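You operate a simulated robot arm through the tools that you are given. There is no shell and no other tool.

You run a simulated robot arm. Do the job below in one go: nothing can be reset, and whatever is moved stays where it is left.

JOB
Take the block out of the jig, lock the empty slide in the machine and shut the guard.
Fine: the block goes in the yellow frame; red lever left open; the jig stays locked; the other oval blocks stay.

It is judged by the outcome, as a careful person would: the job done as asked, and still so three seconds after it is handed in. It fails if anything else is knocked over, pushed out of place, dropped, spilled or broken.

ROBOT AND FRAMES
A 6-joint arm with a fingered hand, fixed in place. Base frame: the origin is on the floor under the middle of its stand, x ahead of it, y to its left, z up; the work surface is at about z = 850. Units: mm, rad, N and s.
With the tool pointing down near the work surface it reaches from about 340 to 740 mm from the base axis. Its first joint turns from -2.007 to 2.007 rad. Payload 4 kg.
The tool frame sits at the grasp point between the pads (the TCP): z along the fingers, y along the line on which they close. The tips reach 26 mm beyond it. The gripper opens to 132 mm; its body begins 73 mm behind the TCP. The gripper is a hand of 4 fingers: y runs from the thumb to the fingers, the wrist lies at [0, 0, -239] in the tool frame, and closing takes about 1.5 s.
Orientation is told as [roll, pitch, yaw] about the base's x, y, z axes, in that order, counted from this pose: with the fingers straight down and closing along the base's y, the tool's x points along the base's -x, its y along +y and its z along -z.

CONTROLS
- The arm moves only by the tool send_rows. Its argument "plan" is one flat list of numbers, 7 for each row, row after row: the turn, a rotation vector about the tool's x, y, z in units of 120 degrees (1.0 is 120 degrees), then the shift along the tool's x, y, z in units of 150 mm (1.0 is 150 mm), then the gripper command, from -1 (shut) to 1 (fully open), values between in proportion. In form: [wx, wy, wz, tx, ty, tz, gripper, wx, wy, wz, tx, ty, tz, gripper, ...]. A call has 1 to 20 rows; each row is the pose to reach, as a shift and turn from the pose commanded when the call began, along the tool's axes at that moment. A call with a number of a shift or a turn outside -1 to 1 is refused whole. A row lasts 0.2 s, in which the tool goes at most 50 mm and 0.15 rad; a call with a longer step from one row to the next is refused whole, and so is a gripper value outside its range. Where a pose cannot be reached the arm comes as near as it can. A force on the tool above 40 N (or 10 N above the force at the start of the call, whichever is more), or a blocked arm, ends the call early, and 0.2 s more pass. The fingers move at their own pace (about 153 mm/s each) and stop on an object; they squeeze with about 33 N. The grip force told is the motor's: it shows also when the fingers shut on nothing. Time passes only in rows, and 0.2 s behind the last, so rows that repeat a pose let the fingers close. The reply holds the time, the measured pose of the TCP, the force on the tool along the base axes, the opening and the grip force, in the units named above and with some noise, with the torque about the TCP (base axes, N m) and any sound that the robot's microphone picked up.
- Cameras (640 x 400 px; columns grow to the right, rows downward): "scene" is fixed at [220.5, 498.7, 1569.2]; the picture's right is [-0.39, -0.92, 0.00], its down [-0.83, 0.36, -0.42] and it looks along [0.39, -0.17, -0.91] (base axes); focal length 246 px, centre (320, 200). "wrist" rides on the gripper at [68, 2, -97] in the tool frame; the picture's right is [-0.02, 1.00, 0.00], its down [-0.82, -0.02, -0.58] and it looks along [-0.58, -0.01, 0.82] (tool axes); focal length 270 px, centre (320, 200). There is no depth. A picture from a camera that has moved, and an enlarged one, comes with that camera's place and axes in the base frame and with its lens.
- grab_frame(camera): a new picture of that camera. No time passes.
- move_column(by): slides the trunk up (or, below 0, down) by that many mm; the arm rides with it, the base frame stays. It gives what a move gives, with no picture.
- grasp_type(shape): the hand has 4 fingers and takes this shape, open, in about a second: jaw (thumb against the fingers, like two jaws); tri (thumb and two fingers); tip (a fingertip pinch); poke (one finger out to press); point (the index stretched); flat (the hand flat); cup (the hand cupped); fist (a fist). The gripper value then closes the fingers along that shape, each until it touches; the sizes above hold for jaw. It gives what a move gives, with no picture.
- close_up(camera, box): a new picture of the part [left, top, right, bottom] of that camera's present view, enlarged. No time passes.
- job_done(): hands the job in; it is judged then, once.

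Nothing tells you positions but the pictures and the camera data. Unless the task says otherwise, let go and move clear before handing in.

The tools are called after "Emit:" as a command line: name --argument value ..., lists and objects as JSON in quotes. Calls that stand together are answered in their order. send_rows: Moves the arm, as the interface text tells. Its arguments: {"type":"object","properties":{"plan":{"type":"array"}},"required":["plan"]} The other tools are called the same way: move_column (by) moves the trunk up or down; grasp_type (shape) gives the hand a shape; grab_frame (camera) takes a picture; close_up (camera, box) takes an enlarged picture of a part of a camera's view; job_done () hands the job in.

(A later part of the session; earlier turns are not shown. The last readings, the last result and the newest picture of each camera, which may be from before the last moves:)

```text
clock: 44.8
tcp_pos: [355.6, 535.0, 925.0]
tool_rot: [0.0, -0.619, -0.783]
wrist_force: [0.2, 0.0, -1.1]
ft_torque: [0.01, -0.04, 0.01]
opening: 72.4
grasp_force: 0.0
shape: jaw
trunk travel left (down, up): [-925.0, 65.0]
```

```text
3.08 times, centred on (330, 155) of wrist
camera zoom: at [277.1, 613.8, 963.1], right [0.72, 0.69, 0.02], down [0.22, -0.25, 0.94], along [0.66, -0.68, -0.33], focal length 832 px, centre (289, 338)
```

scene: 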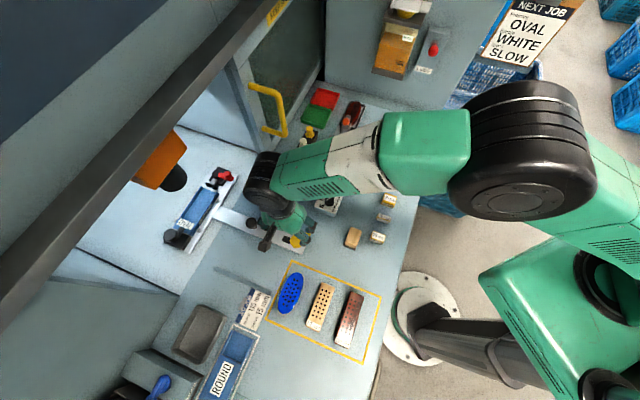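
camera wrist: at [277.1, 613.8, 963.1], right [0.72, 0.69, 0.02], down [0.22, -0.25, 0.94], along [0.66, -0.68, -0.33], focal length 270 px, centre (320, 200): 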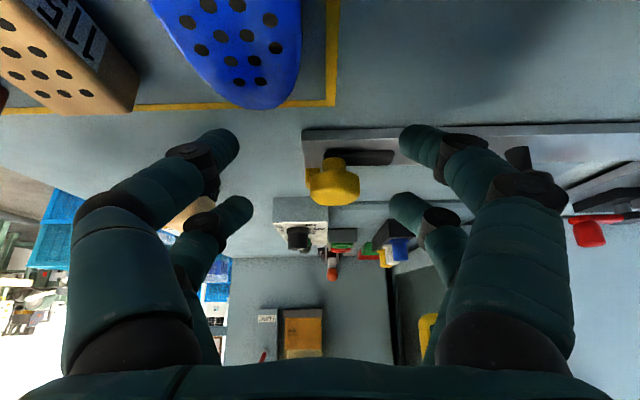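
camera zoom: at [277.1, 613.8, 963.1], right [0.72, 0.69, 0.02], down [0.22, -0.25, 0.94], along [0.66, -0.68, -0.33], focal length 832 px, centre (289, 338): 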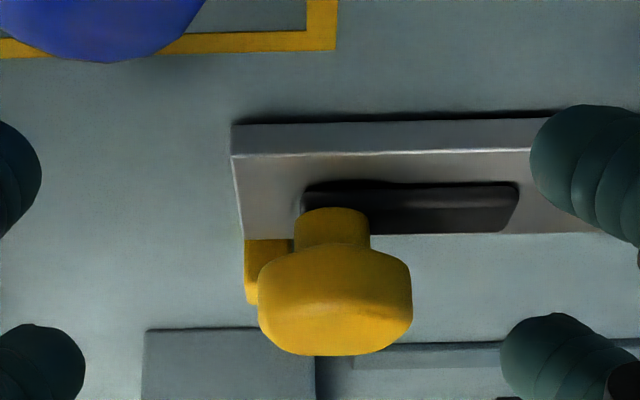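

Now the heights are clear: bar top ≈ 859, pawl up to ≈ 866, cube top ≈ 873, and the hex head spans ≈ 881–896 on a stem. Gripping the head at about z = 888 keeps the fingertips above the cube. I return upright above the hex, then turn the hand to yaw +45°.

Emit:
send_rows --plan '[0, 0.0493, 0, -0.121, 0.01, -0.016, 0.1, 0, 0.0985, 0, -0.241, 0.021, -0.033, 0.1, 0, 0.1478, 0, -0.362, 0.031, -0.049, 0.1, 0, 0.1971, 0, -0.483, 0.042, -0.065, 0.1, 0, 0.2463, 0, -0.603, 0.052, -0.082, 0.1, 0, 0.2956, 0, -0.724, 0.063, -0.098, 0.1]'

Emit:
send_rows --plan '[0, 0, -0.0682, 0, 0, 0, 0.1, 0, 0, -0.1364, 0, 0, 0, 0.1, 0, 0, -0.2045, 0, 0, 0, 0.1, 0, 0, -0.2727, 0, 0, 0, 0.1, 0, 0, -0.3409, 0, 0, 0, 0.1, 0, 0, -0.4091, 0, 0, 0, 0.1, 0, 0, -0.4773, 0, 0, 0, 0.1, 0, 0, -0.5455, 0, 0, 0, 0.1, 0, 0, -0.6136, 0, 0, 0, 0.1, 0, 0, -0.6818, 0, 0, 0, 0.1, 0, 0, -0.75, 0, 0, 0, 0.1]'

Emit:
grab_frame --camera "wrist"

Emit:
close_up --camera "wrist" --box '[240, 40, 400, 170]'

```text
clock: 46.2
tcp_pos: [420.5, 483.7, 1000.9]
tool_rot: [0.001, 0.004, -0.783]
wrist_force: [-0.5, -0.4, -0.8]
ft_torque: [0.02, -0.02, -0.01]
opening: 72.6
grasp_force: 0.0
shape: jaw
trunk travel left (down, up): [-925.0, 65.0]
```

```text
clock: 48.6
tcp_pos: [419.5, 484.3, 1000.8]
tool_rot: [0.004, 0.0, 0.789]
wrist_force: [0.2, -0.4, 0.7]
ft_torque: [-0.01, 0.04, -0.01]
opening: 72.4
grasp_force: 0.2
shape: jaw
trunk travel left (down, up): [-925.0, 65.0]
```

```text
taken
camera wrist: at [369.7, 435.2, 1095.7], right [-0.69, 0.72, 0.0], down [0.59, 0.56, 0.58], along [0.41, 0.4, -0.82], focal length 270 px, centre (320, 200)
```

wrist: 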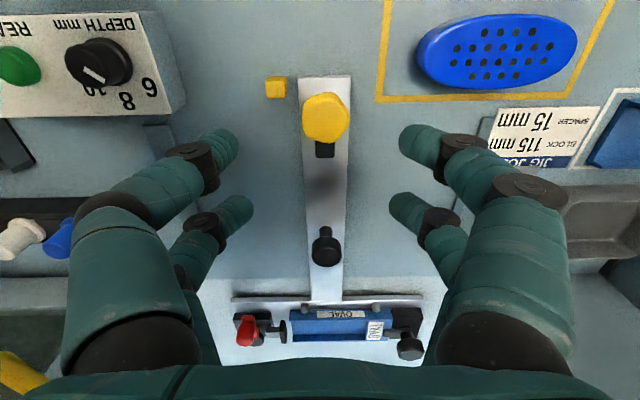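

```text
3.08 times, centred on (320, 105) of wrist
camera zoom: at [369.7, 435.2, 1095.7], right [-0.69, 0.72, 0.0], down [0.59, 0.56, 0.58], along [0.41, 0.4, -0.82], focal length 832 px, centre (320, 492)
```

zoom: 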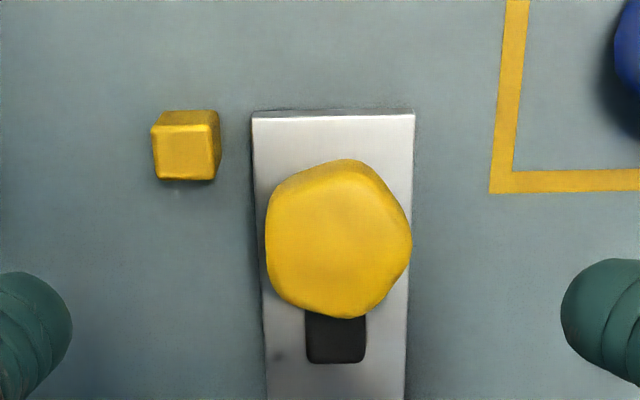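

The hand is nearly centred on the hex head, with the cube beside it and room for the pawl to swing down on its machine side. I shift 3 mm sideways, descend to z ≈ 904 and close on the head.

Emit:
send_rows --plan '[0, 0, 0, 0, 0.023, 0.2, -0.1, 0, 0, 0, 0, 0.023, 0.4, -0.15, 0, 0, 0, 0, 0.023, 0.56, -0.15, 0, 0, 0, 0, 0.023, 0.642, -0.15, 0, 0, 0, 0, 0.023, 0.642, -0.15]'

Emit:
grab_frame --camera "wrist"

Emit:
close_up --camera "wrist" --box '[200, 90, 440, 270]'

```text
clock: 49.8
tcp_pos: [416.6, 488.3, 904.1]
tool_rot: [0.005, 0.001, 0.787]
wrist_force: [0.2, -0.2, 0.9]
ft_torque: [0.0, 0.02, 0.02]
opening: 56.4
grasp_force: 0.1
shape: jaw
trunk travel left (down, up): [-925.0, 65.0]
```

```text
taken
camera wrist: at [366.4, 438.1, 999.6], right [-0.69, 0.72, 0.0], down [0.59, 0.56, 0.58], along [0.42, 0.4, -0.82], focal length 270 px, centre (320, 200)
```

wrist: 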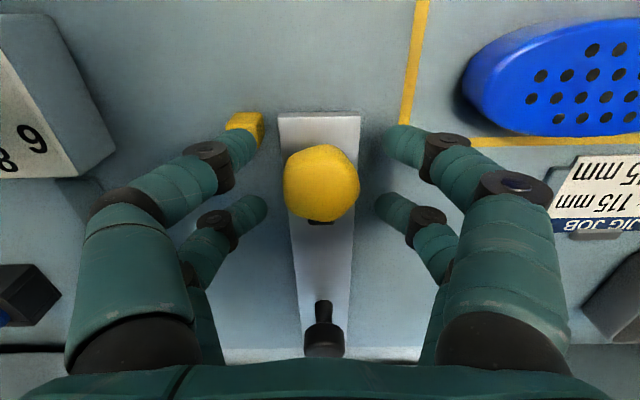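

```text
2.22 times, centred on (320, 180) of wrist
camera zoom: at [366.4, 438.1, 999.6], right [-0.69, 0.72, 0.0], down [0.59, 0.56, 0.58], along [0.42, 0.4, -0.82], focal length 601 px, centre (320, 244)
```

zoom: 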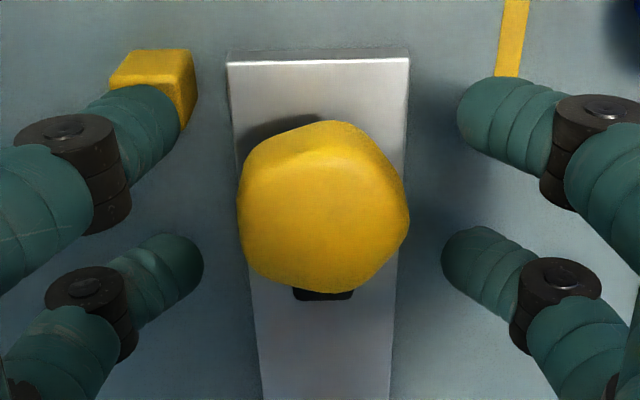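

The head is centred between the four fingertips, all above the cube. I close on it.

Emit:
send_rows --plan '[0, 0, 0, 0, 0, 0, -0.5, 0, 0, 0, 0, 0, 0, -0.8, 0, 0, 0, 0, 0, 0, -1, 0, 0, 0, 0, 0, 0, -1]'

Emit:
close_up --camera "wrist" --box '[200, 90, 440, 270]'

```text
clock: 50.8
tcp_pos: [414.8, 486.7, 904.2]
tool_rot: [0.004, 0.0, 0.786]
wrist_force: [-3.4, 3.9, -3.1]
ft_torque: [0.19, -0.1, -0.03]
opening: 8.2
grasp_force: 33.3
shape: jaw
trunk travel left (down, up): [-925.0, 65.0]
```

```text
2.22 times, centred on (320, 180) of wrist
camera zoom: at [365.8, 438.7, 999.5], right [-0.69, 0.72, 0.0], down [0.59, 0.56, 0.58], along [0.42, 0.4, -0.82], focal length 601 px, centre (320, 244)
```

zoom: 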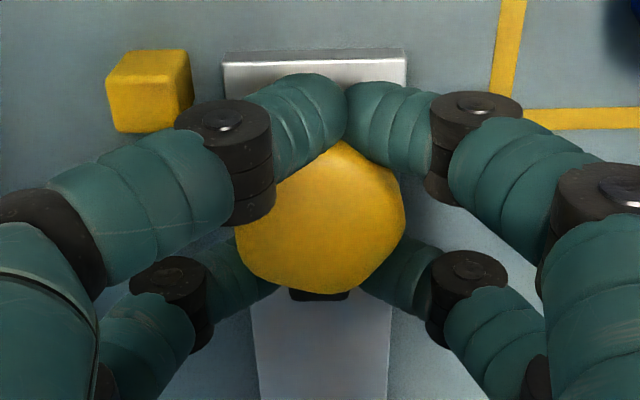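

The fingers cage the head firmly (33 N). I turn the hand about 20° clockwise first and look whether the pawl follows.

Emit:
send_rows --plan '[0, 0, 0.05, 0, 0, 0, -1, 0, 0, 0.1, 0, 0, 0, -1, 0, 0, 0.15, 0, 0, 0, -1, 0, 0, 0.18, 0, 0, 0, -1]'

Emit:
close_up --camera "wrist" --box '[200, 90, 440, 270]'

Emit:
close_up --camera "scene" --box '[250, 200, 330, 270]'

```text
clock: 51.8
tcp_pos: [415.4, 487.6, 903.1]
tool_rot: [0.0, 0.001, 0.411]
wrist_force: [-8.6, 8.0, -3.6]
ft_torque: [0.31, -0.04, 0.03]
opening: 7.9
grasp_force: 33.3
shape: jaw
trunk travel left (down, up): [-925.0, 65.0]
```

```text
2.22 times, centred on (320, 180) of wrist
camera zoom: at [351.9, 460.8, 999.5], right [-0.38, 0.93, 0.0], down [0.76, 0.3, 0.58], along [0.53, 0.22, -0.82], focal length 601 px, centre (320, 244)
```

zoom: 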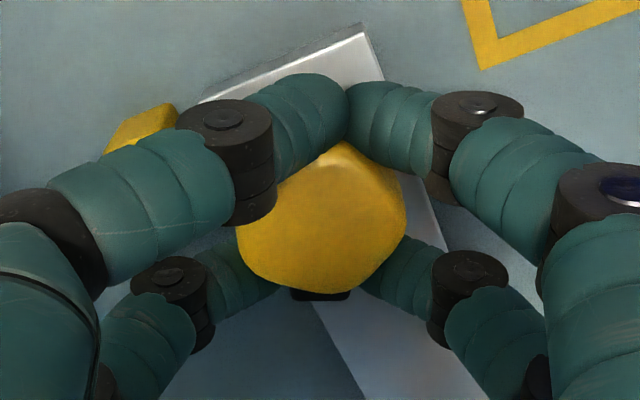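

```text
5.71 times, centred on (290, 235) of scene
camera zoom: at [220.5, 498.7, 1569.2], right [-0.39, -0.92, 0.0], down [-0.83, 0.36, -0.42], along [0.39, -0.17, -0.91], focal length 1408 px, centre (491, 0)
```

zoom: 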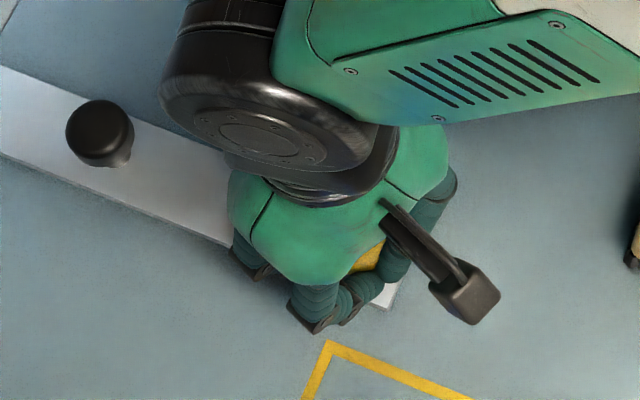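

The pawl follows the hand. I continue turning clockwise, with a small sideways correction.

Emit:
send_rows --plan '[0, 0, 0.06, 0.002, 0.005, 0, -1, 0, 0, 0.12, 0.004, 0.009, 0, -1, 0, 0, 0.18, 0.004, 0.009, 0, -1, 0, 0, 0.24, 0.004, 0.009, 0, -1, 0, 0, 0.3, 0.004, 0.009, 0, -1]'

Emit:
close_up --camera "wrist" --box '[200, 60, 440, 270]'

```text
clock: 53.0
tcp_pos: [415.9, 487.7, 904.2]
tool_rot: [0.003, 0.001, -0.22]
wrist_force: [-4.2, 6.8, -1.5]
ft_torque: [0.11, -0.15, 0.02]
opening: 7.5
grasp_force: 33.2
shape: jaw
trunk travel left (down, up): [-925.0, 65.0]
```

```text
1.90 times, centred on (320, 165) of wrist
camera zoom: at [349.0, 503.8, 999.6], right [0.24, 0.97, 0.0], down [0.79, -0.2, 0.58], along [0.56, -0.14, -0.82], focal length 515 px, centre (320, 267)
```

zoom: 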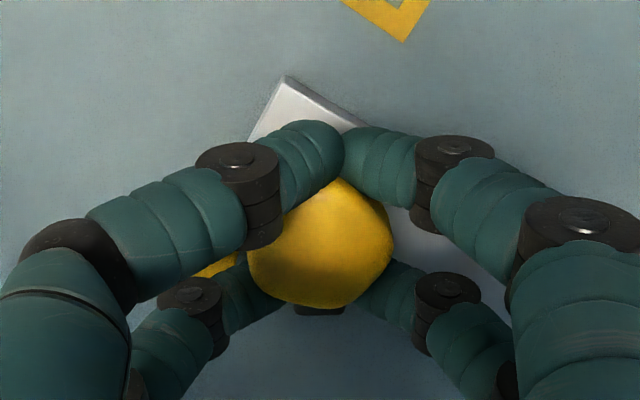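

It keeps following. I finish the quarter turn.

Emit:
send_rows --plan '[0, 0, 0.055, 0, 0, 0, -1, 0, 0, 0.11, 0, 0, 0, -1, 0, 0, 0.165, 0, 0, 0, -1, 0, 0, 0.22, 0, 0, 0, -1, 0, 0, 0.27, 0, 0, 0, -1]'

Emit:
close_up --camera "wrist" --box '[200, 60, 440, 270]'

```text
clock: 54.2
tcp_pos: [416.5, 489.3, 904.0]
tool_rot: [0.001, 0.001, -0.784]
wrist_force: [0.0, 9.7, 1.9]
ft_torque: [0.04, -0.18, 0.12]
opening: 7.9
grasp_force: 33.0
shape: jaw
trunk travel left (down, up): [-925.0, 65.0]
```

```text
1.90 times, centred on (320, 165) of wrist
camera zoom: at [368.5, 536.8, 999.5], right [0.72, 0.69, 0.0], down [0.56, -0.59, 0.58], along [0.4, -0.42, -0.82], focal length 515 px, centre (320, 267)
```

zoom: 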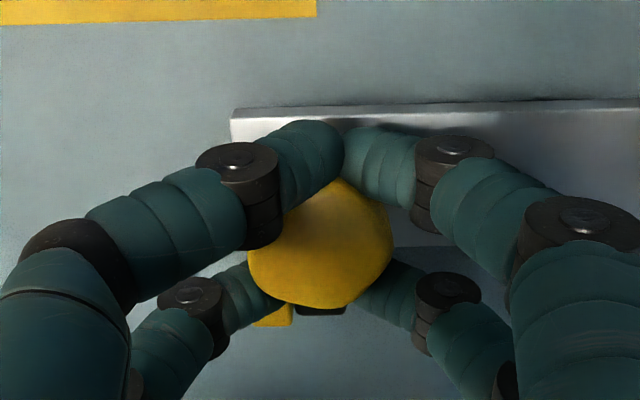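

The pawl now points beside the cube on its machine side. I try a few degrees more to feel whether it is at its stop.

Emit:
send_rows --plan '[0, 0, 0.025, 0, 0, 0, -1, 0, 0, 0.05, 0, 0, 0, -1]'

Emit:
close_up --camera "wrist" --box '[250, 130, 410, 270]'

```text
clock: 54.8
tcp_pos: [416.7, 488.6, 904.1]
tool_rot: [0.0, 0.005, -0.887]
wrist_force: [4.4, 9.4, 4.1]
ft_torque: [0.08, -0.05, 0.65]
opening: 6.7
grasp_force: 32.8
shape: jaw
trunk travel left (down, up): [-925.0, 65.0]
```

```text
2.86 times, centred on (330, 200) of wrist
camera zoom: at [374.4, 541.3, 999.7], right [0.79, 0.61, 0.0], down [0.5, -0.65, 0.58], along [0.35, -0.46, -0.82], focal length 772 px, centre (291, 200)
```

zoom: 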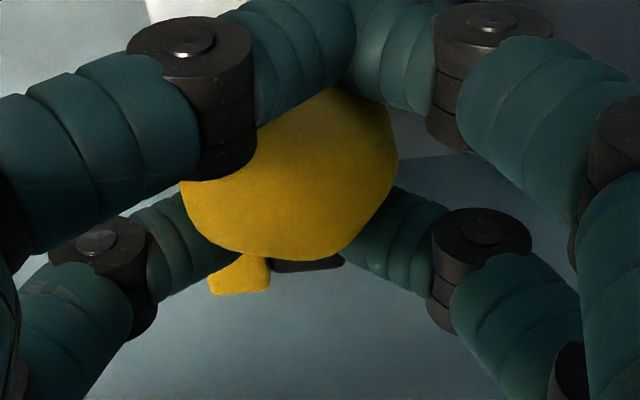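

Torque rose to 0.65 N·m: the lock is at its stop. I open the fingers and lift off to inspect.

Emit:
send_rows --plan '[0, 0, -0.015, 0, 0, 0, -1, 0, 0, -0.015, 0, 0, 0, -0.4, 0, 0, -0.015, 0, 0, 0, 0, 0, 0, -0.015, 0, 0, 0, 0.05, 0, 0, -0.015, 0, 0, -0.15, 0.05, 0, 0, -0.015, 0, 0, -0.4, 0.05, 0, 0, -0.015, 0, 0, -0.65, 0.05]'

Emit:
grab_frame --camera "wrist"

Emit:
close_up --camera "wrist" --box '[240, 60, 400, 190]'

Emit:
grab_frame --camera "scene"

```text
clock: 56.4
tcp_pos: [415.7, 487.8, 1001.6]
tool_rot: [-0.001, 0.003, -0.858]
wrist_force: [-0.7, 0.6, 0.2]
ft_torque: [0.01, 0.0, 0.01]
opening: 68.8
grasp_force: 0.1
shape: jaw
trunk travel left (down, up): [-925.0, 65.0]
```

```text
taken
camera wrist: at [371.5, 538.6, 1097.7], right [0.77, 0.64, 0.0], down [0.52, -0.63, 0.57], along [0.37, -0.44, -0.82], focal length 270 px, centre (320, 200)
```

wrist: 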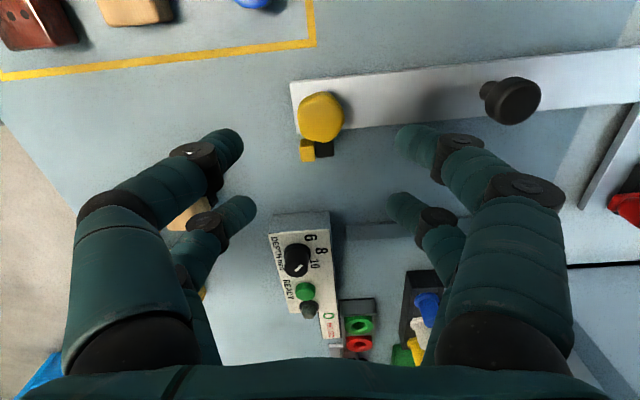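

```text
3.08 times, centred on (320, 125) of wrist
camera zoom: at [371.5, 538.6, 1097.7], right [0.77, 0.64, 0.0], down [0.52, -0.63, 0.57], along [0.37, -0.44, -0.82], focal length 832 px, centre (320, 431)
```

zoom: 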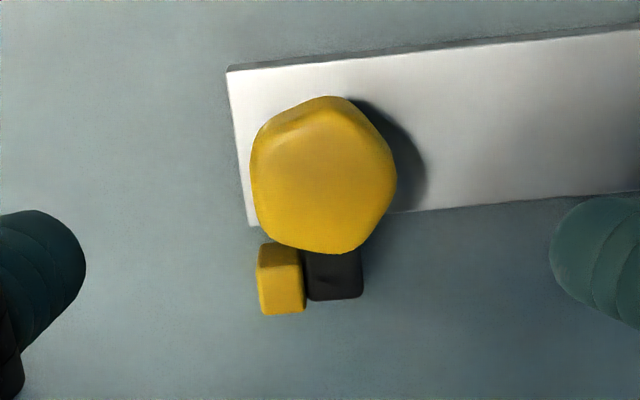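

```text
taken
```

scene: 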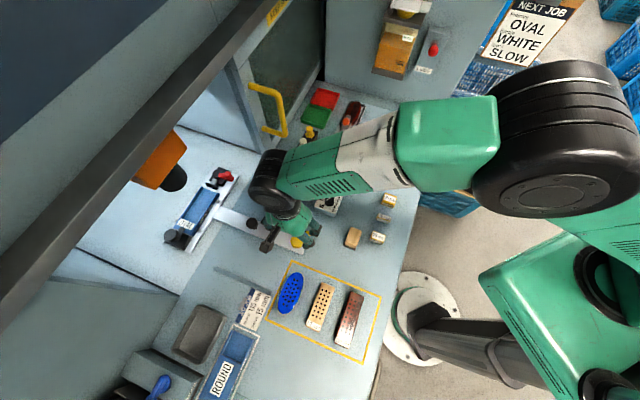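

The pawl now sits square behind the cube: the slide is locked in the machine. Next is the guard, whose yellow vertical handle I place near u 770, w 195, z 1010–1160. I raise the hand, turn it, and go look at the handle from the front.

Emit:
send_rows --plan '[0, 0, -0.0654, 0, 0, -0.06, 0.05, 0, 0, -0.1308, 0, 0, -0.12, 0.05, 0, 0, -0.1963, 0, 0, -0.18, 0.05, 0, 0, -0.2617, 0, 0, -0.24, 0.05, 0, 0, -0.3271, 0, 0, -0.3, 0.05, 0, 0, -0.3925, 0, 0, -0.36, 0.05, 0, 0, -0.4579, 0, 0, -0.42, 0.05, 0, 0, -0.5233, 0, 0, -0.48, 0.05, 0, 0, -0.5888, 0, 0, -0.54, 0.05, 0, 0, -0.6542, 0, 0, -0.6, 0.05, 0, 0, -0.7196, 0, 0, -0.655, 0.05, 0, 0, -0.785, 0, 0, -0.655, 0.05]'

Emit:
send_rows --plan '[0, 0, 0, 0.04, -0.25, 0, 0.05, 0, 0, 0, 0.08, -0.5, 0, 0.05, 0, 0, 0, 0.12, -0.75, 0, 0.05, 0, 0, 0, 0.16, -0.97, 0, 0.05, 0, 0, 0, 0.16, -0.97, 0, 0.05]'

Emit:
grab_frame --camera "wrist"

Emit:
grab_frame --camera "scene"

```text
clock: 59.0
tcp_pos: [417.6, 486.9, 1099.3]
tool_rot: [0.005, 0.0, 0.79]
wrist_force: [0.7, -0.1, 0.5]
ft_torque: [-0.03, 0.01, -0.03]
opening: 68.7
grasp_force: 0.0
shape: jaw
trunk travel left (down, up): [-925.0, 65.0]
```

```text
clock: 60.2
tcp_pos: [503.6, 366.4, 1099.3]
tool_rot: [0.004, -0.001, 0.788]
wrist_force: [-0.4, 0.0, 0.3]
ft_torque: [-0.01, 0.01, 0.02]
opening: 68.8
grasp_force: 0.1
shape: jaw
trunk travel left (down, up): [-925.0, 65.0]
```

```text
taken
camera wrist: at [453.2, 318.8, 1195.4], right [-0.69, 0.72, 0.0], down [0.59, 0.56, 0.58], along [0.42, 0.4, -0.82], focal length 270 px, centre (320, 200)
```

wrist: 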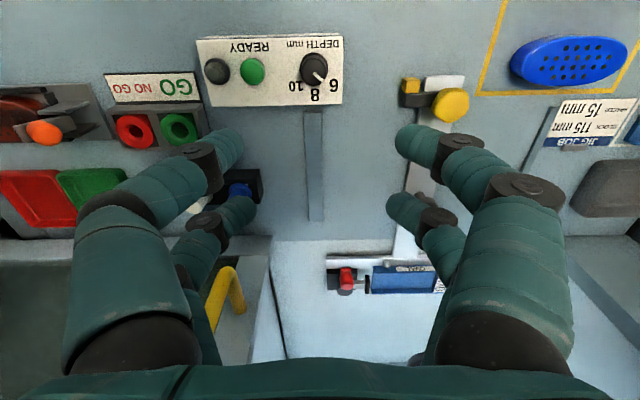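

```text
taken
```

scene: 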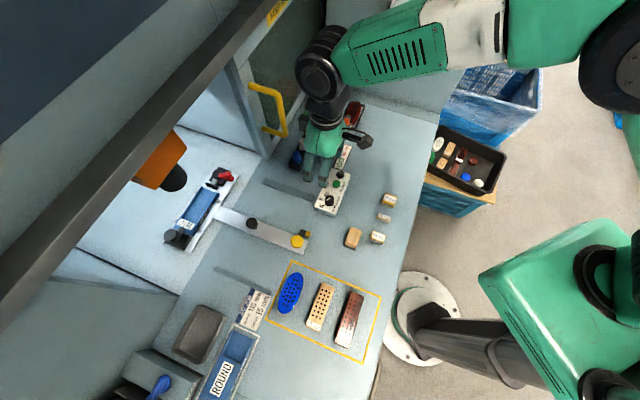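

The slide is in and the handle is ahead to the side. I tilt the fingers forward toward the machine and move in front of the handle, staying about 70 mm short of it.

Emit:
send_rows --plan '[0, -0.0625, 0, -0.05, -0.082, 0, 0.05, 0, -0.125, 0, -0.1, -0.163, 0, 0.05, 0, -0.1875, 0, -0.15, -0.245, 0, 0.05, 0, -0.25, 0, -0.2, -0.327, 0, 0.05, 0, -0.3125, 0, -0.25, -0.408, 0, 0.05, 0, -0.375, 0, -0.3, -0.49, 0, 0.05, 0, -0.4375, 0, -0.35, -0.571, 0, 0.05, 0, -0.5, 0, -0.4, -0.653, 0, 0.05]'

Emit:
grab_frame --camera "wrist"

Emit:
grab_frame --camera "scene"

```text
clock: 62.0
tcp_pos: [635.9, 340.1, 1138.8]
tool_rot: [-0.078, -0.728, 0.764]
wrist_force: [-0.3, -0.6, 0.3]
ft_torque: [0.01, 0.01, 0.0]
opening: 68.9
grasp_force: 0.2
shape: jaw
out of reach, approached as far as the arm can: row 5, 6, 7, 8
trunk travel left (down, up): [-925.0, 65.0]
```

```text
taken
camera wrist: at [545.4, 265.5, 1165.0], right [-0.64, 0.77, -0.04], down [0.14, 0.17, 0.97], along [0.76, 0.62, -0.22], focal length 270 px, centre (320, 200)
```

wrist: 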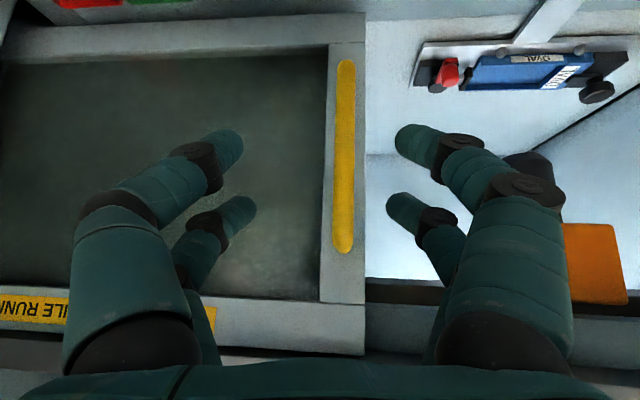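

```text
taken
```

scene: 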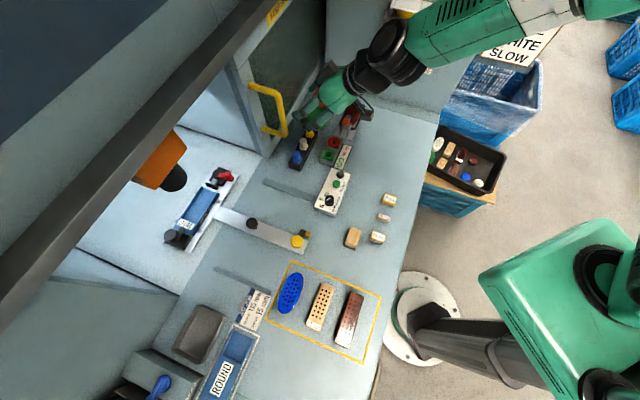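

The arm cannot tilt fully here (it reached about 42°), but that is enough: the handle stands at about u 770, w 200, z 1001–1159. I set a reachable tilt of about 45° and move a bit nearer, then check where the hand really is.

Emit:
send_rows --plan '[0, 0.03, 0, -0.033, -0.01, 0.058, 0.05, 0, 0.06, 0, -0.067, -0.02, 0.115, 0.05, 0, 0.09, 0, -0.1, -0.03, 0.173, 0.05, 0, 0.125, 0, -0.133, -0.04, 0.231, 0.05, 0, 0.125, 0, -0.133, -0.04, 0.231, 0.05]'

Emit:
grab_frame --camera "wrist"

```text
clock: 63.2
tcp_pos: [667.8, 359.7, 1126.8]
tool_rot: [-0.062, -0.467, 0.742]
wrist_force: [0.4, 0.2, 0.1]
ft_torque: [-0.01, -0.04, 0.01]
opening: 68.9
grasp_force: 0.1
shape: jaw
out of reach, approached as far as the arm can: row 1
trunk travel left (down, up): [-925.0, 65.0]
```

```text
taken
camera wrist: at [585.0, 293.4, 1181.7], right [-0.64, 0.77, -0.05], down [0.33, 0.33, 0.88], along [0.7, 0.55, -0.47], focal length 270 px, centre (320, 200)
```

wrist: 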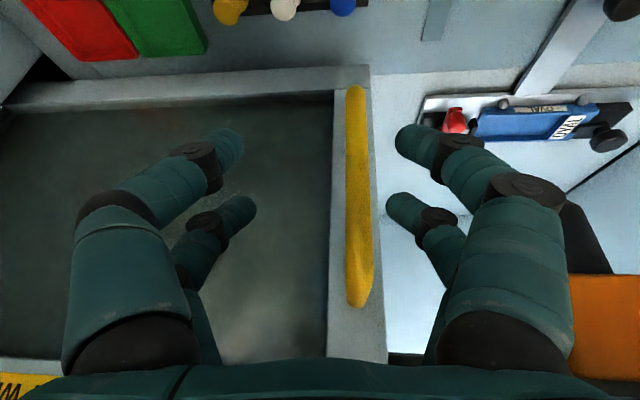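

The hand is now at about u 727, w 218, z 1127 with a 27° tilt. I correct orientation to a 38° forward tilt and centre on the handle at w ≈ 203, so the bar comes between the fingers.

Emit:
send_rows --plan '[-0.0101, -0.0235, -0.0036, -0.0064, 0.0294, 0.0515, 0.05, -0.0203, -0.0471, -0.0073, -0.0129, 0.0588, 0.103, 0.05, -0.0304, -0.0706, -0.0109, -0.0193, 0.0881, 0.1545, 0.05, -0.0406, -0.0942, -0.0146, -0.0257, 0.1175, 0.206, 0.05, -0.0406, -0.0942, -0.0146, -0.0257, 0.1175, 0.206, 0.05]'

Emit:
grab_frame --camera "wrist"

Emit:
close_up --camera "scene" --box '[230, 50, 390, 170]'

```text
clock: 64.4
tcp_pos: [671.0, 384.0, 1100.0]
tool_rot: [-0.002, -0.664, 0.785]
wrist_force: [0.7, -1.1, -0.1]
ft_torque: [0.04, 0.04, -0.01]
opening: 68.8
grasp_force: 0.1
shape: jaw
trunk travel left (down, up): [-925.0, 65.0]
```

```text
taken
camera wrist: at [589.2, 303.0, 1133.5], right [-0.69, 0.72, 0.01], down [0.22, 0.19, 0.96], along [0.69, 0.67, -0.29], focal length 270 px, centre (320, 200)
```

wrist: 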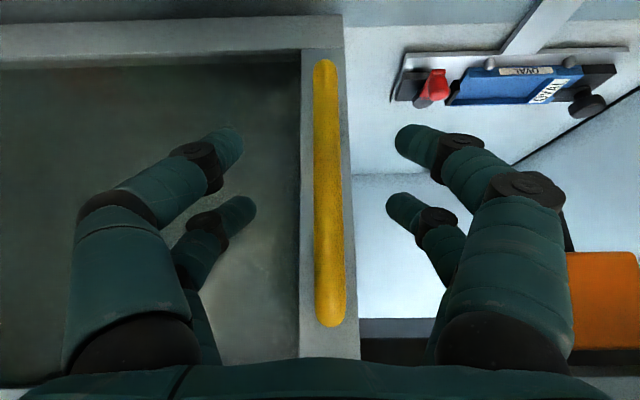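

```text
3.33 times, centred on (310, 110) of scene
camera zoom: at [220.5, 498.7, 1569.2], right [-0.39, -0.92, 0.0], down [-0.83, 0.36, -0.42], along [0.39, -0.17, -0.91], focal length 821 px, centre (353, 500)
```

zoom: 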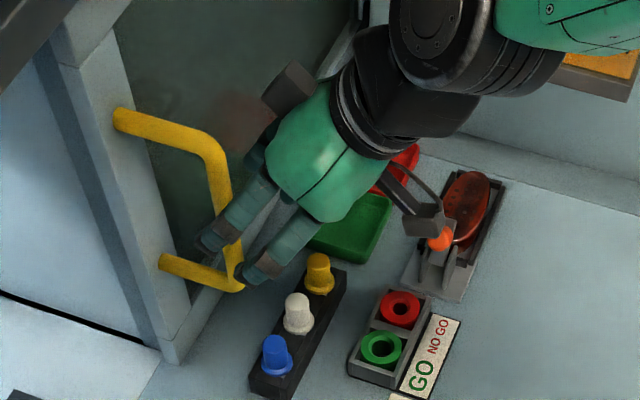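

The handle bar is between the finger pairs. I advance about 29 mm and slightly down so the fingers reach round the bar, then narrow the opening around it.

Emit:
send_rows --plan '[0, 0, 0, -0.03, 0.007, 0.066, 0.05, 0, 0, 0, -0.06, 0.013, 0.132, 0.05, 0, 0, 0, -0.091, 0.02, 0.198, 0.05, 0, 0, 0, -0.091, 0.02, 0.198, -0.2, 0, 0, 0, -0.091, 0.02, 0.198, -0.4, 0, 0, 0, -0.091, 0.02, 0.198, -0.4]'

Emit:
grab_frame --camera "wrist"

Emit:
close_up --camera "scene" --box '[230, 50, 390, 170]'

```text
clock: 65.8
tcp_pos: [689.0, 406.0, 1086.3]
tool_rot: [-0.001, -0.664, 0.786]
wrist_force: [0.5, -0.4, -0.4]
ft_torque: [0.03, -0.02, -0.01]
opening: 39.9
grasp_force: 0.0
shape: jaw
trunk travel left (down, up): [-925.0, 65.0]
```

```text
taken
camera wrist: at [607.4, 326.1, 1118.8], right [-0.69, 0.72, 0.01], down [0.22, 0.19, 0.96], along [0.69, 0.67, -0.29], focal length 270 px, centre (320, 200)
```

wrist: 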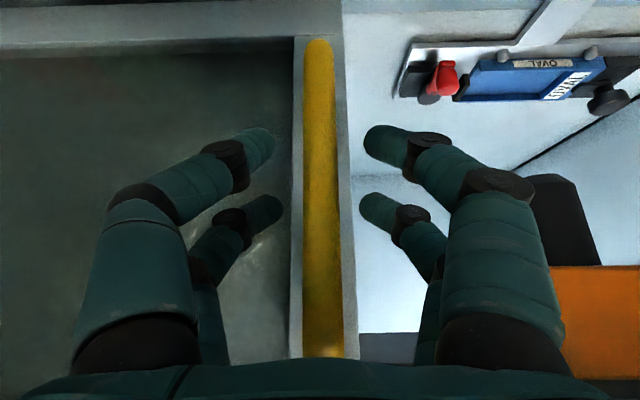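

```text
3.33 times, centred on (310, 110) of scene
camera zoom: at [220.5, 498.7, 1569.2], right [-0.39, -0.92, 0.0], down [-0.83, 0.36, -0.42], along [0.39, -0.17, -0.91], focal length 821 px, centre (353, 500)
```

zoom: 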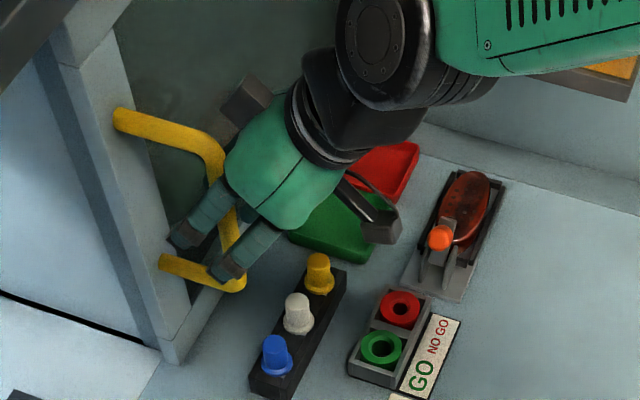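

The bar is straddled. I now push toward −w (closing direction) gently and watch the force and the guard.

Emit:
send_rows --plan '[0, 0, 0, 0, 0.04, 0, -0.4, 0, 0, 0, 0, 0.08, 0, -0.4, 0, 0, 0, 0, 0.13, 0, -0.4, 0, 0, 0, 0, 0.18, 0, -0.4, 0, 0, 0, 0, 0.24, 0, -0.4, 0, 0, 0, 0, 0.3, 0, -0.4, 0, 0, 0, 0, 0.36, 0, -0.4]'

Emit:
grab_frame --camera "wrist"

Emit:
grab_frame --camera "scene"

```text
clock: 67.4
tcp_pos: [651.2, 445.5, 1086.4]
tool_rot: [-0.002, -0.664, 0.785]
wrist_force: [0.3, -1.4, 0.3]
ft_torque: [-0.01, -0.02, 0.0]
opening: 40.9
grasp_force: 0.0
shape: jaw
trunk travel left (down, up): [-925.0, 65.0]
```

```text
taken
camera wrist: at [568.9, 365.0, 1118.6], right [-0.69, 0.72, 0.01], down [0.22, 0.19, 0.96], along [0.69, 0.67, -0.29], focal length 270 px, centre (320, 200)
```

wrist: 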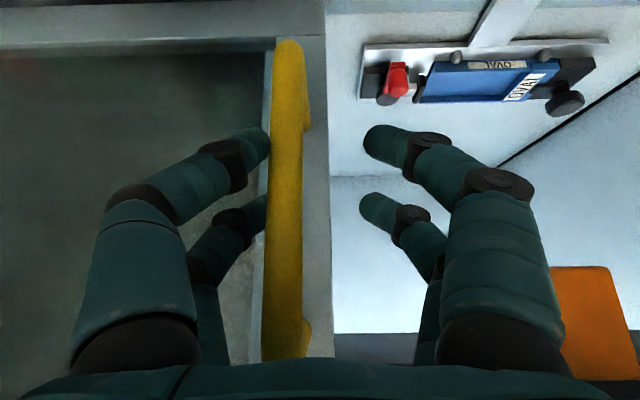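

```text
taken
```

scene: 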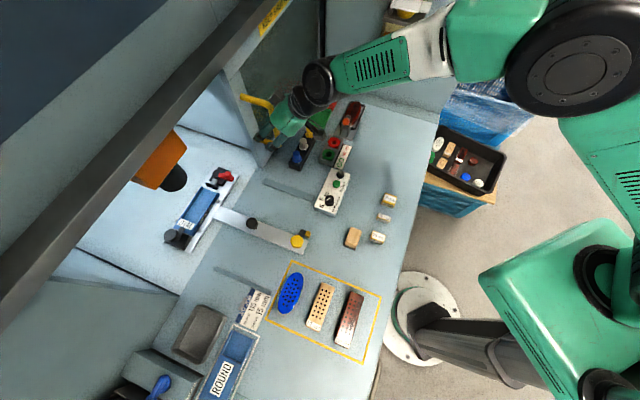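

The guard slides easily. I keep moving it along in the closing direction.

Emit:
send_rows --plan '[0, 0, 0, 0, 0.09, 0, -0.4, 0, 0, 0, 0, 0.18, 0, -0.4, 0, 0, 0, 0, 0.27, 0, -0.4, 0, 0, 0, 0, 0.36, 0, -0.4, 0, 0, 0, 0, 0.45, 0, -0.4, 0, 0, 0, 0, 0.54, 0, -0.4, 0, 0, 0, 0, 0.63, 0, -0.4, 0, 0, 0, 0, 0.72, 0, -0.4, 0, 0, 0, 0, 0.81, 0, -0.4, 0, 0, 0, 0, 0.9, 0, -0.4]'

Emit:
grab_frame --camera "wrist"

Emit:
grab_frame --camera "scene"

```text
clock: 69.6
tcp_pos: [556.0, 540.1, 1084.1]
tool_rot: [-0.001, -0.662, 0.786]
wrist_force: [-0.1, 0.4, 0.2]
ft_torque: [-0.03, 0.0, -0.04]
opening: 40.4
grasp_force: 0.0
shape: jaw
trunk travel left (down, up): [-925.0, 65.0]
```

```text
taken
camera wrist: at [473.7, 460.0, 1118.0], right [-0.69, 0.72, 0.01], down [0.22, 0.19, 0.96], along [0.69, 0.67, -0.29], focal length 270 px, centre (320, 200)
```

wrist: 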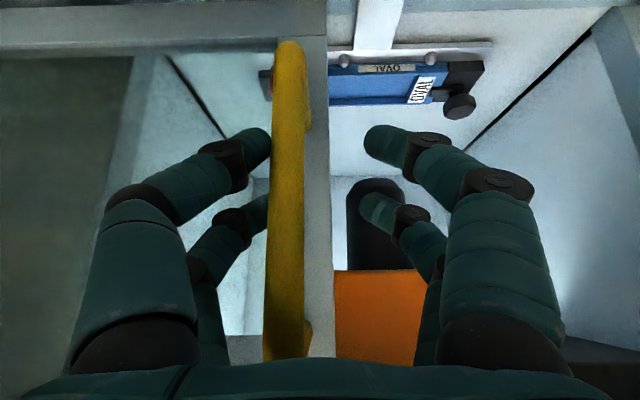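

```text
taken
```

scene: 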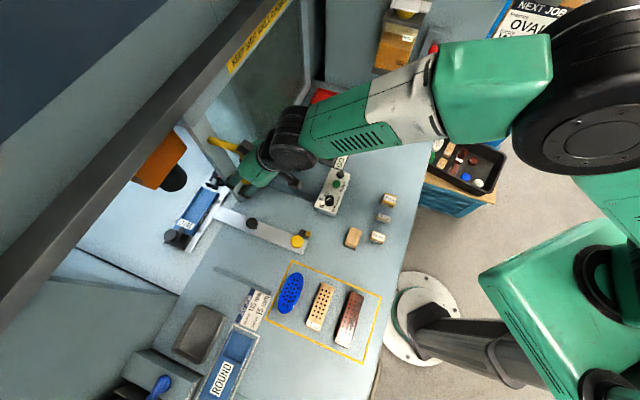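

The guard is past halfway, forces near zero. I continue over the slide's bar.

Emit:
send_rows --plan '[0, 0, 0, 0, 0.09, 0, -0.4, 0, 0, 0, 0, 0.18, 0, -0.4, 0, 0, 0, 0, 0.27, 0, -0.4, 0, 0, 0, 0, 0.36, 0, -0.4, 0, 0, 0, 0, 0.45, 0, -0.4, 0, 0, 0, 0, 0.54, 0, -0.4, 0, 0, 0, 0, 0.63, 0, -0.4, 0, 0, 0, 0, 0.72, 0, -0.4, 0, 0, 0, 0, 0.81, 0, -0.4, 0, 0, 0, 0, 0.9, 0, -0.4]'

Emit:
grab_frame --camera "wrist"

Emit:
grab_frame --camera "scene"

```text
clock: 71.8
tcp_pos: [459.9, 636.4, 1084.6]
tool_rot: [-0.002, -0.666, 0.785]
wrist_force: [0.7, -0.9, -1.5]
ft_torque: [-0.02, -0.01, -0.02]
opening: 40.9
grasp_force: 0.0
shape: jaw
trunk travel left (down, up): [-925.0, 65.0]
```

```text
taken
camera wrist: at [378.2, 555.6, 1118.5], right [-0.69, 0.72, 0.01], down [0.22, 0.19, 0.96], along [0.69, 0.67, -0.29], focal length 270 px, centre (320, 200)
```

wrist: 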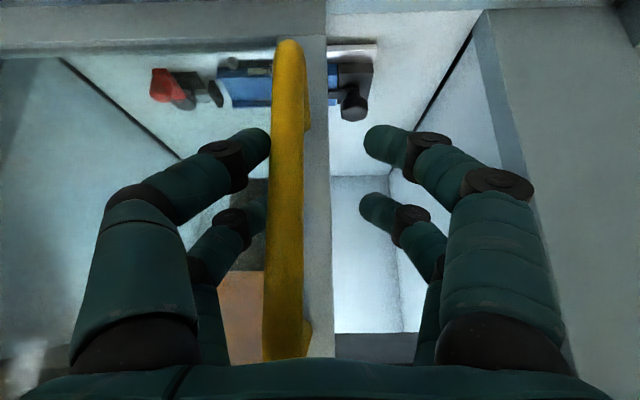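

```text
taken
```

scene: 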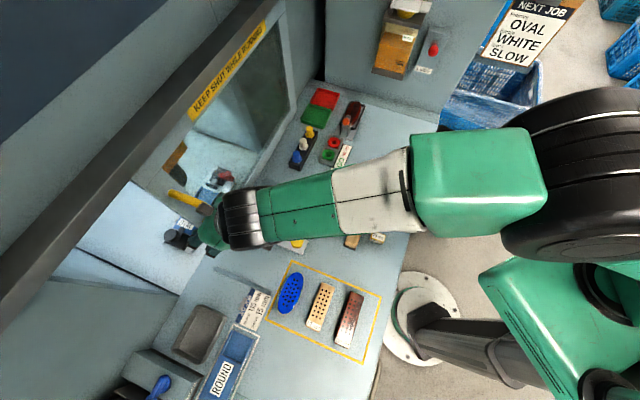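

About 160 mm remain. I continue, then slow down near the closed position.

Emit:
send_rows --plan '[0, 0, 0, 0, 0.09, 0, -0.4, 0, 0, 0, 0, 0.18, 0, -0.4, 0, 0, 0, 0, 0.27, 0, -0.4, 0, 0, 0, 0, 0.36, 0, -0.4, 0, 0, 0, 0, 0.45, 0, -0.4, 0, 0, 0, 0, 0.54, 0, -0.4, 0, 0, 0, 0, 0.62, 0, -0.4]'

Emit:
grab_frame --camera "wrist"

Emit:
grab_frame --camera "scene"

```text
clock: 73.4
tcp_pos: [393.5, 701.9, 1086.2]
tool_rot: [0.0, -0.664, 0.786]
wrist_force: [0.4, -1.3, -0.1]
ft_torque: [-0.02, -0.04, -0.02]
opening: 40.5
grasp_force: 0.1
shape: jaw
trunk travel left (down, up): [-925.0, 65.0]
```

```text
taken
camera wrist: at [312.4, 621.5, 1118.1], right [-0.69, 0.72, 0.02], down [0.22, 0.19, 0.96], along [0.69, 0.67, -0.29], focal length 270 px, centre (320, 200)
```

wrist: 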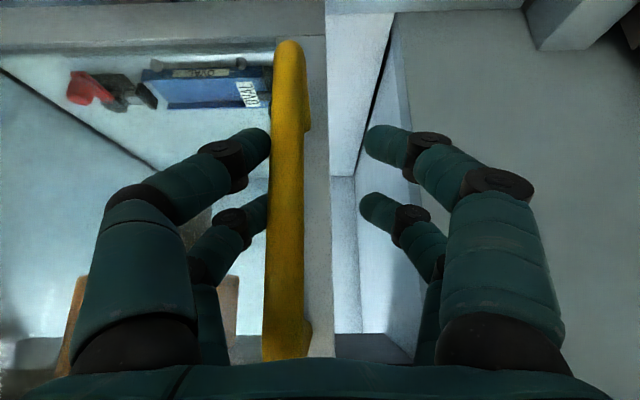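

```text
taken
```

scene: 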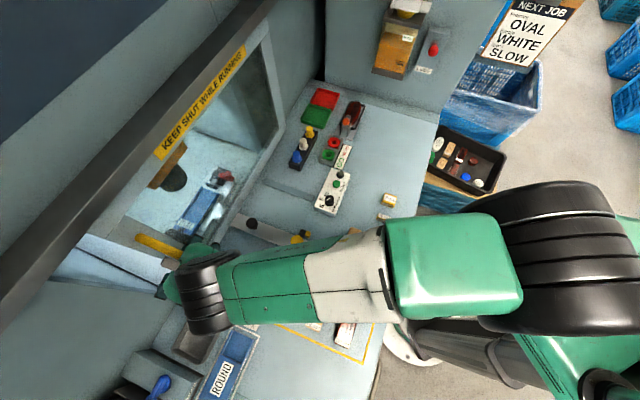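

About 50–60 mm remain to the frame. I go on slowly.

Emit:
send_rows --plan '[0, 0, 0, 0, 0.05, 0, -0.4, 0, 0, 0, 0, 0.1, 0, -0.4, 0, 0, 0, 0, 0.15, 0, -0.4, 0, 0, 0, 0, 0.2, 0, -0.4, 0, 0, 0, 0, 0.25, 0, -0.4]'

Emit:
grab_frame --camera "wrist"

Emit:
grab_frame --camera "scene"

```text
clock: 74.6
tcp_pos: [367.9, 728.0, 1084.3]
tool_rot: [0.0, -0.664, 0.787]
wrist_force: [1.5, -1.1, 0.0]
ft_torque: [-0.07, -0.01, -0.01]
opening: 41.5
grasp_force: 0.0
shape: jaw
trunk travel left (down, up): [-925.0, 65.0]
```

```text
taken
camera wrist: at [286.2, 647.4, 1117.7], right [-0.69, 0.72, 0.01], down [0.22, 0.19, 0.96], along [0.69, 0.67, -0.29], focal length 270 px, centre (320, 200)
```

wrist: 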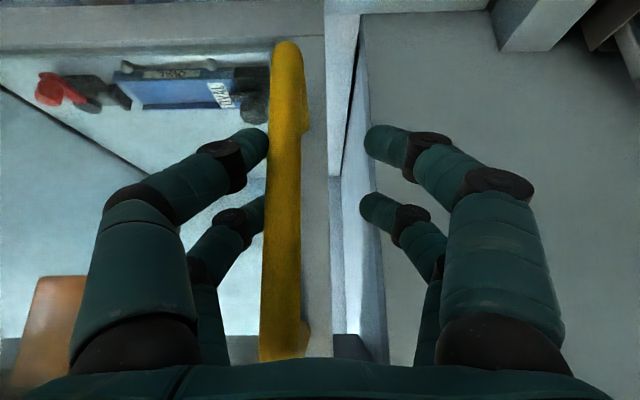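

```text
taken
```

scene: 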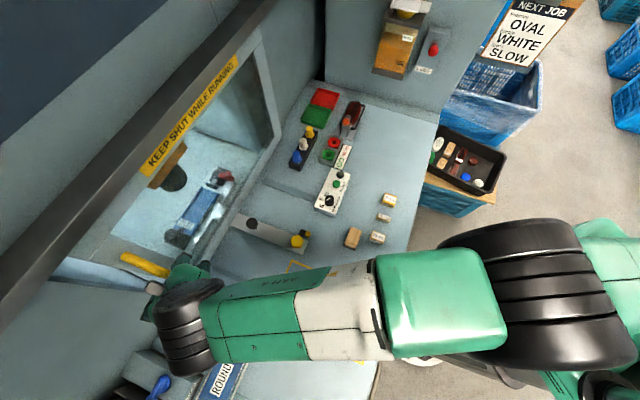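

Emit:
send_rows --plan '[0, 0, 0, 0, 0.05, 0, -0.4, 0, 0, 0, 0, 0.1, 0, -0.4, 0, 0, 0, 0, 0.15, 0, -0.4]'

Emit:
grab_frame --camera "wrist"

```text
clock: 75.4
tcp_pos: [353.4, 745.0, 1085.4]
tool_rot: [-0.001, -0.665, 0.785]
wrist_force: [1.1, -1.8, -0.5]
ft_torque: [-0.04, -0.03, -0.02]
opening: 41.2
grasp_force: 0.1
shape: jaw
trunk travel left (down, up): [-925.0, 65.0]
```

```text
taken
camera wrist: at [270.3, 663.5, 1117.7], right [-0.69, 0.72, 0.02], down [0.22, 0.19, 0.96], along [0.69, 0.67, -0.29], focal length 270 px, centre (320, 200)
```

wrist: 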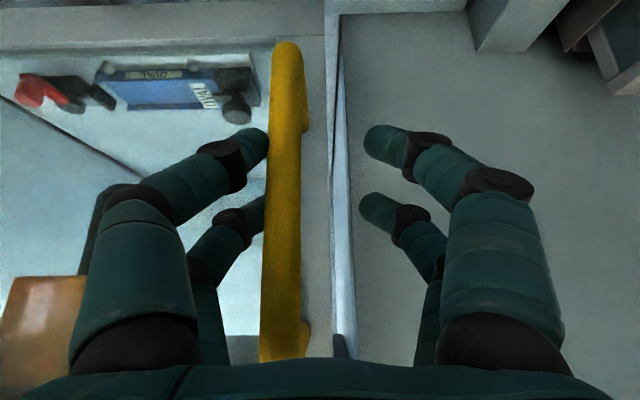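

Nearly shut. I push the last bit in small steps until it stops.

Emit:
send_rows --plan '[0, 0, 0, 0, 0.03, 0, -0.4, 0, 0, 0, 0, 0.06, 0, -0.4, 0, 0, 0, 0, 0.09, 0, -0.4, 0, 0, 0, 0, 0.12, 0, -0.4]'

Emit:
grab_frame --camera "wrist"

Emit:
grab_frame --camera "scene"

```text
clock: 76.4
tcp_pos: [339.5, 755.0, 1084.8]
tool_rot: [-0.001, -0.666, 0.785]
wrist_force: [1.5, -0.2, -0.4]
ft_torque: [-0.03, 0.0, 0.01]
opening: 41.4
grasp_force: 0.2
shape: jaw
trunk travel left (down, up): [-925.0, 65.0]
```

```text
taken
camera wrist: at [257.4, 676.0, 1117.9], right [-0.69, 0.72, 0.01], down [0.22, 0.19, 0.96], along [0.69, 0.67, -0.29], focal length 270 px, centre (320, 200)
```

wrist: 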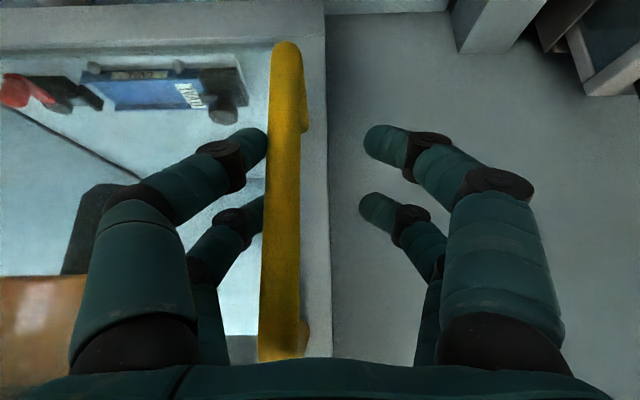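

```text
taken
```

scene: 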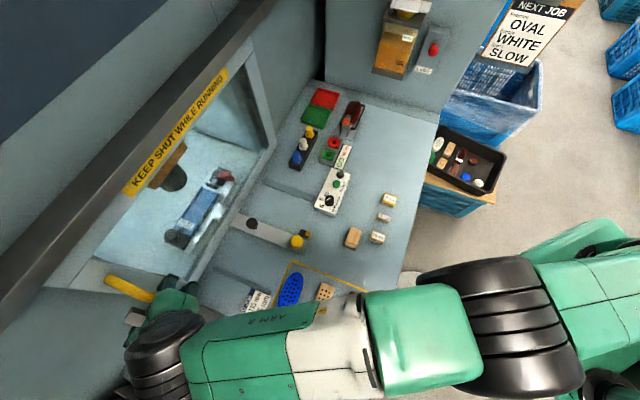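

No resistance yet; I continue in small steps until the guard meets its stop.

Emit:
send_rows --plan '[0, 0, 0, 0, 0.03, 0, -0.4, 0, 0, 0, 0, 0.06, 0, -0.4, 0, 0, 0, 0, 0.09, 0, -0.4, 0, 0, 0, 0, 0.12, 0, -0.4]'

Emit:
grab_frame --camera "wrist"

```text
clock: 77.4
tcp_pos: [326.0, 769.4, 1085.3]
tool_rot: [-0.002, -0.663, 0.785]
wrist_force: [0.1, -0.4, 0.4]
ft_torque: [0.01, -0.03, -0.03]
opening: 39.7
grasp_force: 0.0
shape: jaw
trunk travel left (down, up): [-925.0, 65.0]
```

```text
taken
camera wrist: at [244.8, 689.2, 1118.0], right [-0.69, 0.72, 0.01], down [0.22, 0.19, 0.96], along [0.69, 0.67, -0.29], focal length 270 px, centre (320, 200)
```

wrist: 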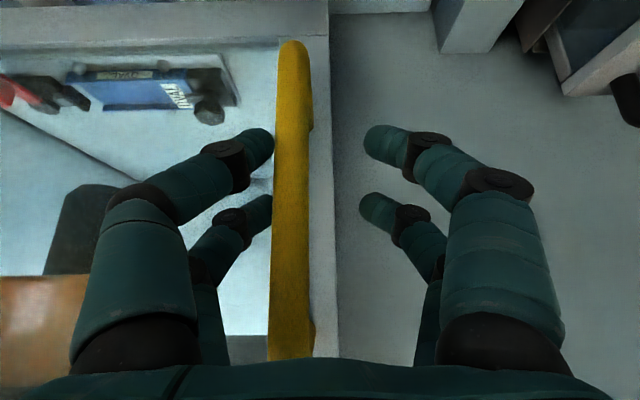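

The guard ran slightly ahead of the fingers. I follow up until I feel its end stop.

Emit:
send_rows --plan '[0, 0, 0, 0, 0.03, 0, -0.4, 0, 0, 0, 0, 0.06, 0, -0.4, 0, 0, 0, 0, 0.09, 0, -0.4, 0, 0, 0, 0, 0.12, 0, -0.4]'

Emit:
grab_frame --camera "wrist"

Emit:
grab_frame --camera "scene"

```text
clock: 78.4
tcp_pos: [315.1, 777.7, 1084.6]
tool_rot: [0.0, -0.665, 0.783]
wrist_force: [6.9, -5.7, 2.8]
ft_torque: [-0.25, -0.27, 0.04]
opening: 50.9
grasp_force: 0.1
shape: jaw
trunk travel left (down, up): [-925.0, 65.0]
```

```text
taken
camera wrist: at [233.5, 697.9, 1118.3], right [-0.69, 0.72, 0.01], down [0.22, 0.19, 0.96], along [0.69, 0.67, -0.29], focal length 270 px, centre (320, 200)
```

wrist: 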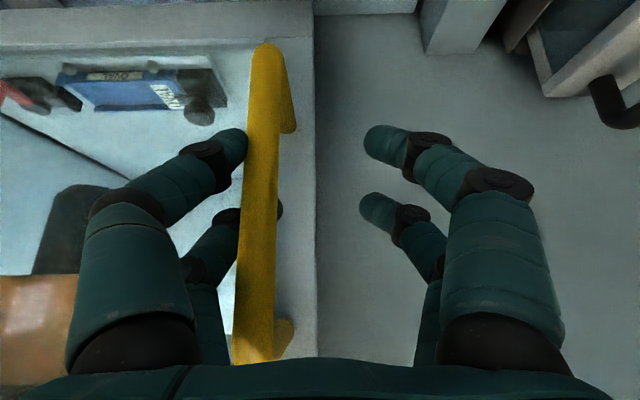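

```text
taken
```

scene: 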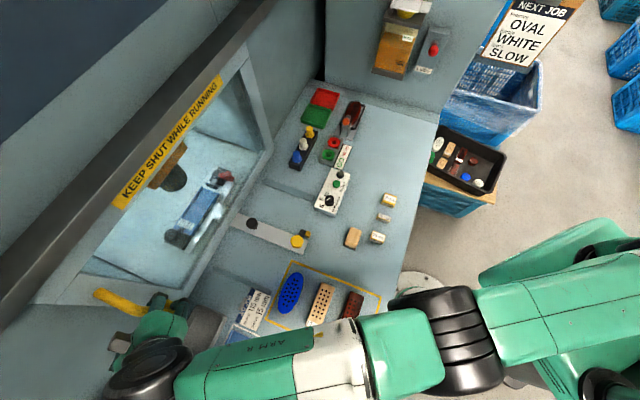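

The guard resists now (about 9 N). One more small push confirms whether it is the stop.

Emit:
send_rows --plan '[0, 0, 0, 0, 0.03, 0, -0.4, 0, 0, 0, 0, 0.06, 0, -0.4]'

Emit:
grab_frame --camera "wrist"

Emit:
close_up --camera "scene" --box '[40, 60, 300, 330]'

```text
clock: 79.0
tcp_pos: [304.7, 779.2, 1082.3]
tool_rot: [-0.004, -0.662, 0.785]
wrist_force: [12.4, -7.5, 1.2]
ft_torque: [-0.25, 0.03, -0.06]
opening: 33.9
grasp_force: 10.4
shape: jaw
out of reach, approached as far as the arm can: row 1, 2
trunk travel left (down, up): [-925.0, 65.0]
```

```text
taken
camera wrist: at [222.8, 698.7, 1115.3], right [-0.69, 0.72, 0.01], down [0.22, 0.19, 0.96], along [0.69, 0.66, -0.29], focal length 270 px, centre (320, 200)
```

wrist: 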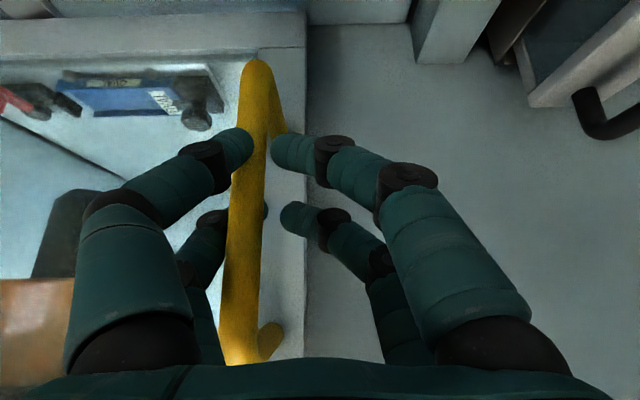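

```text
1.48 times, centred on (170, 195) of scene
camera zoom: at [220.5, 498.7, 1569.2], right [-0.39, -0.92, 0.0], down [-0.83, 0.36, -0.42], along [0.39, -0.17, -0.91], focal length 365 px, centre (542, 207)
```

zoom: 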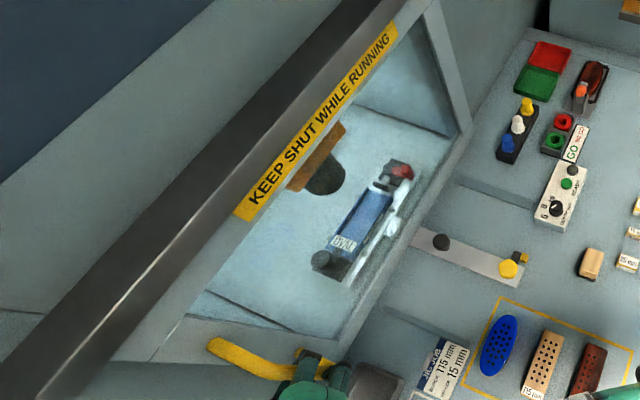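

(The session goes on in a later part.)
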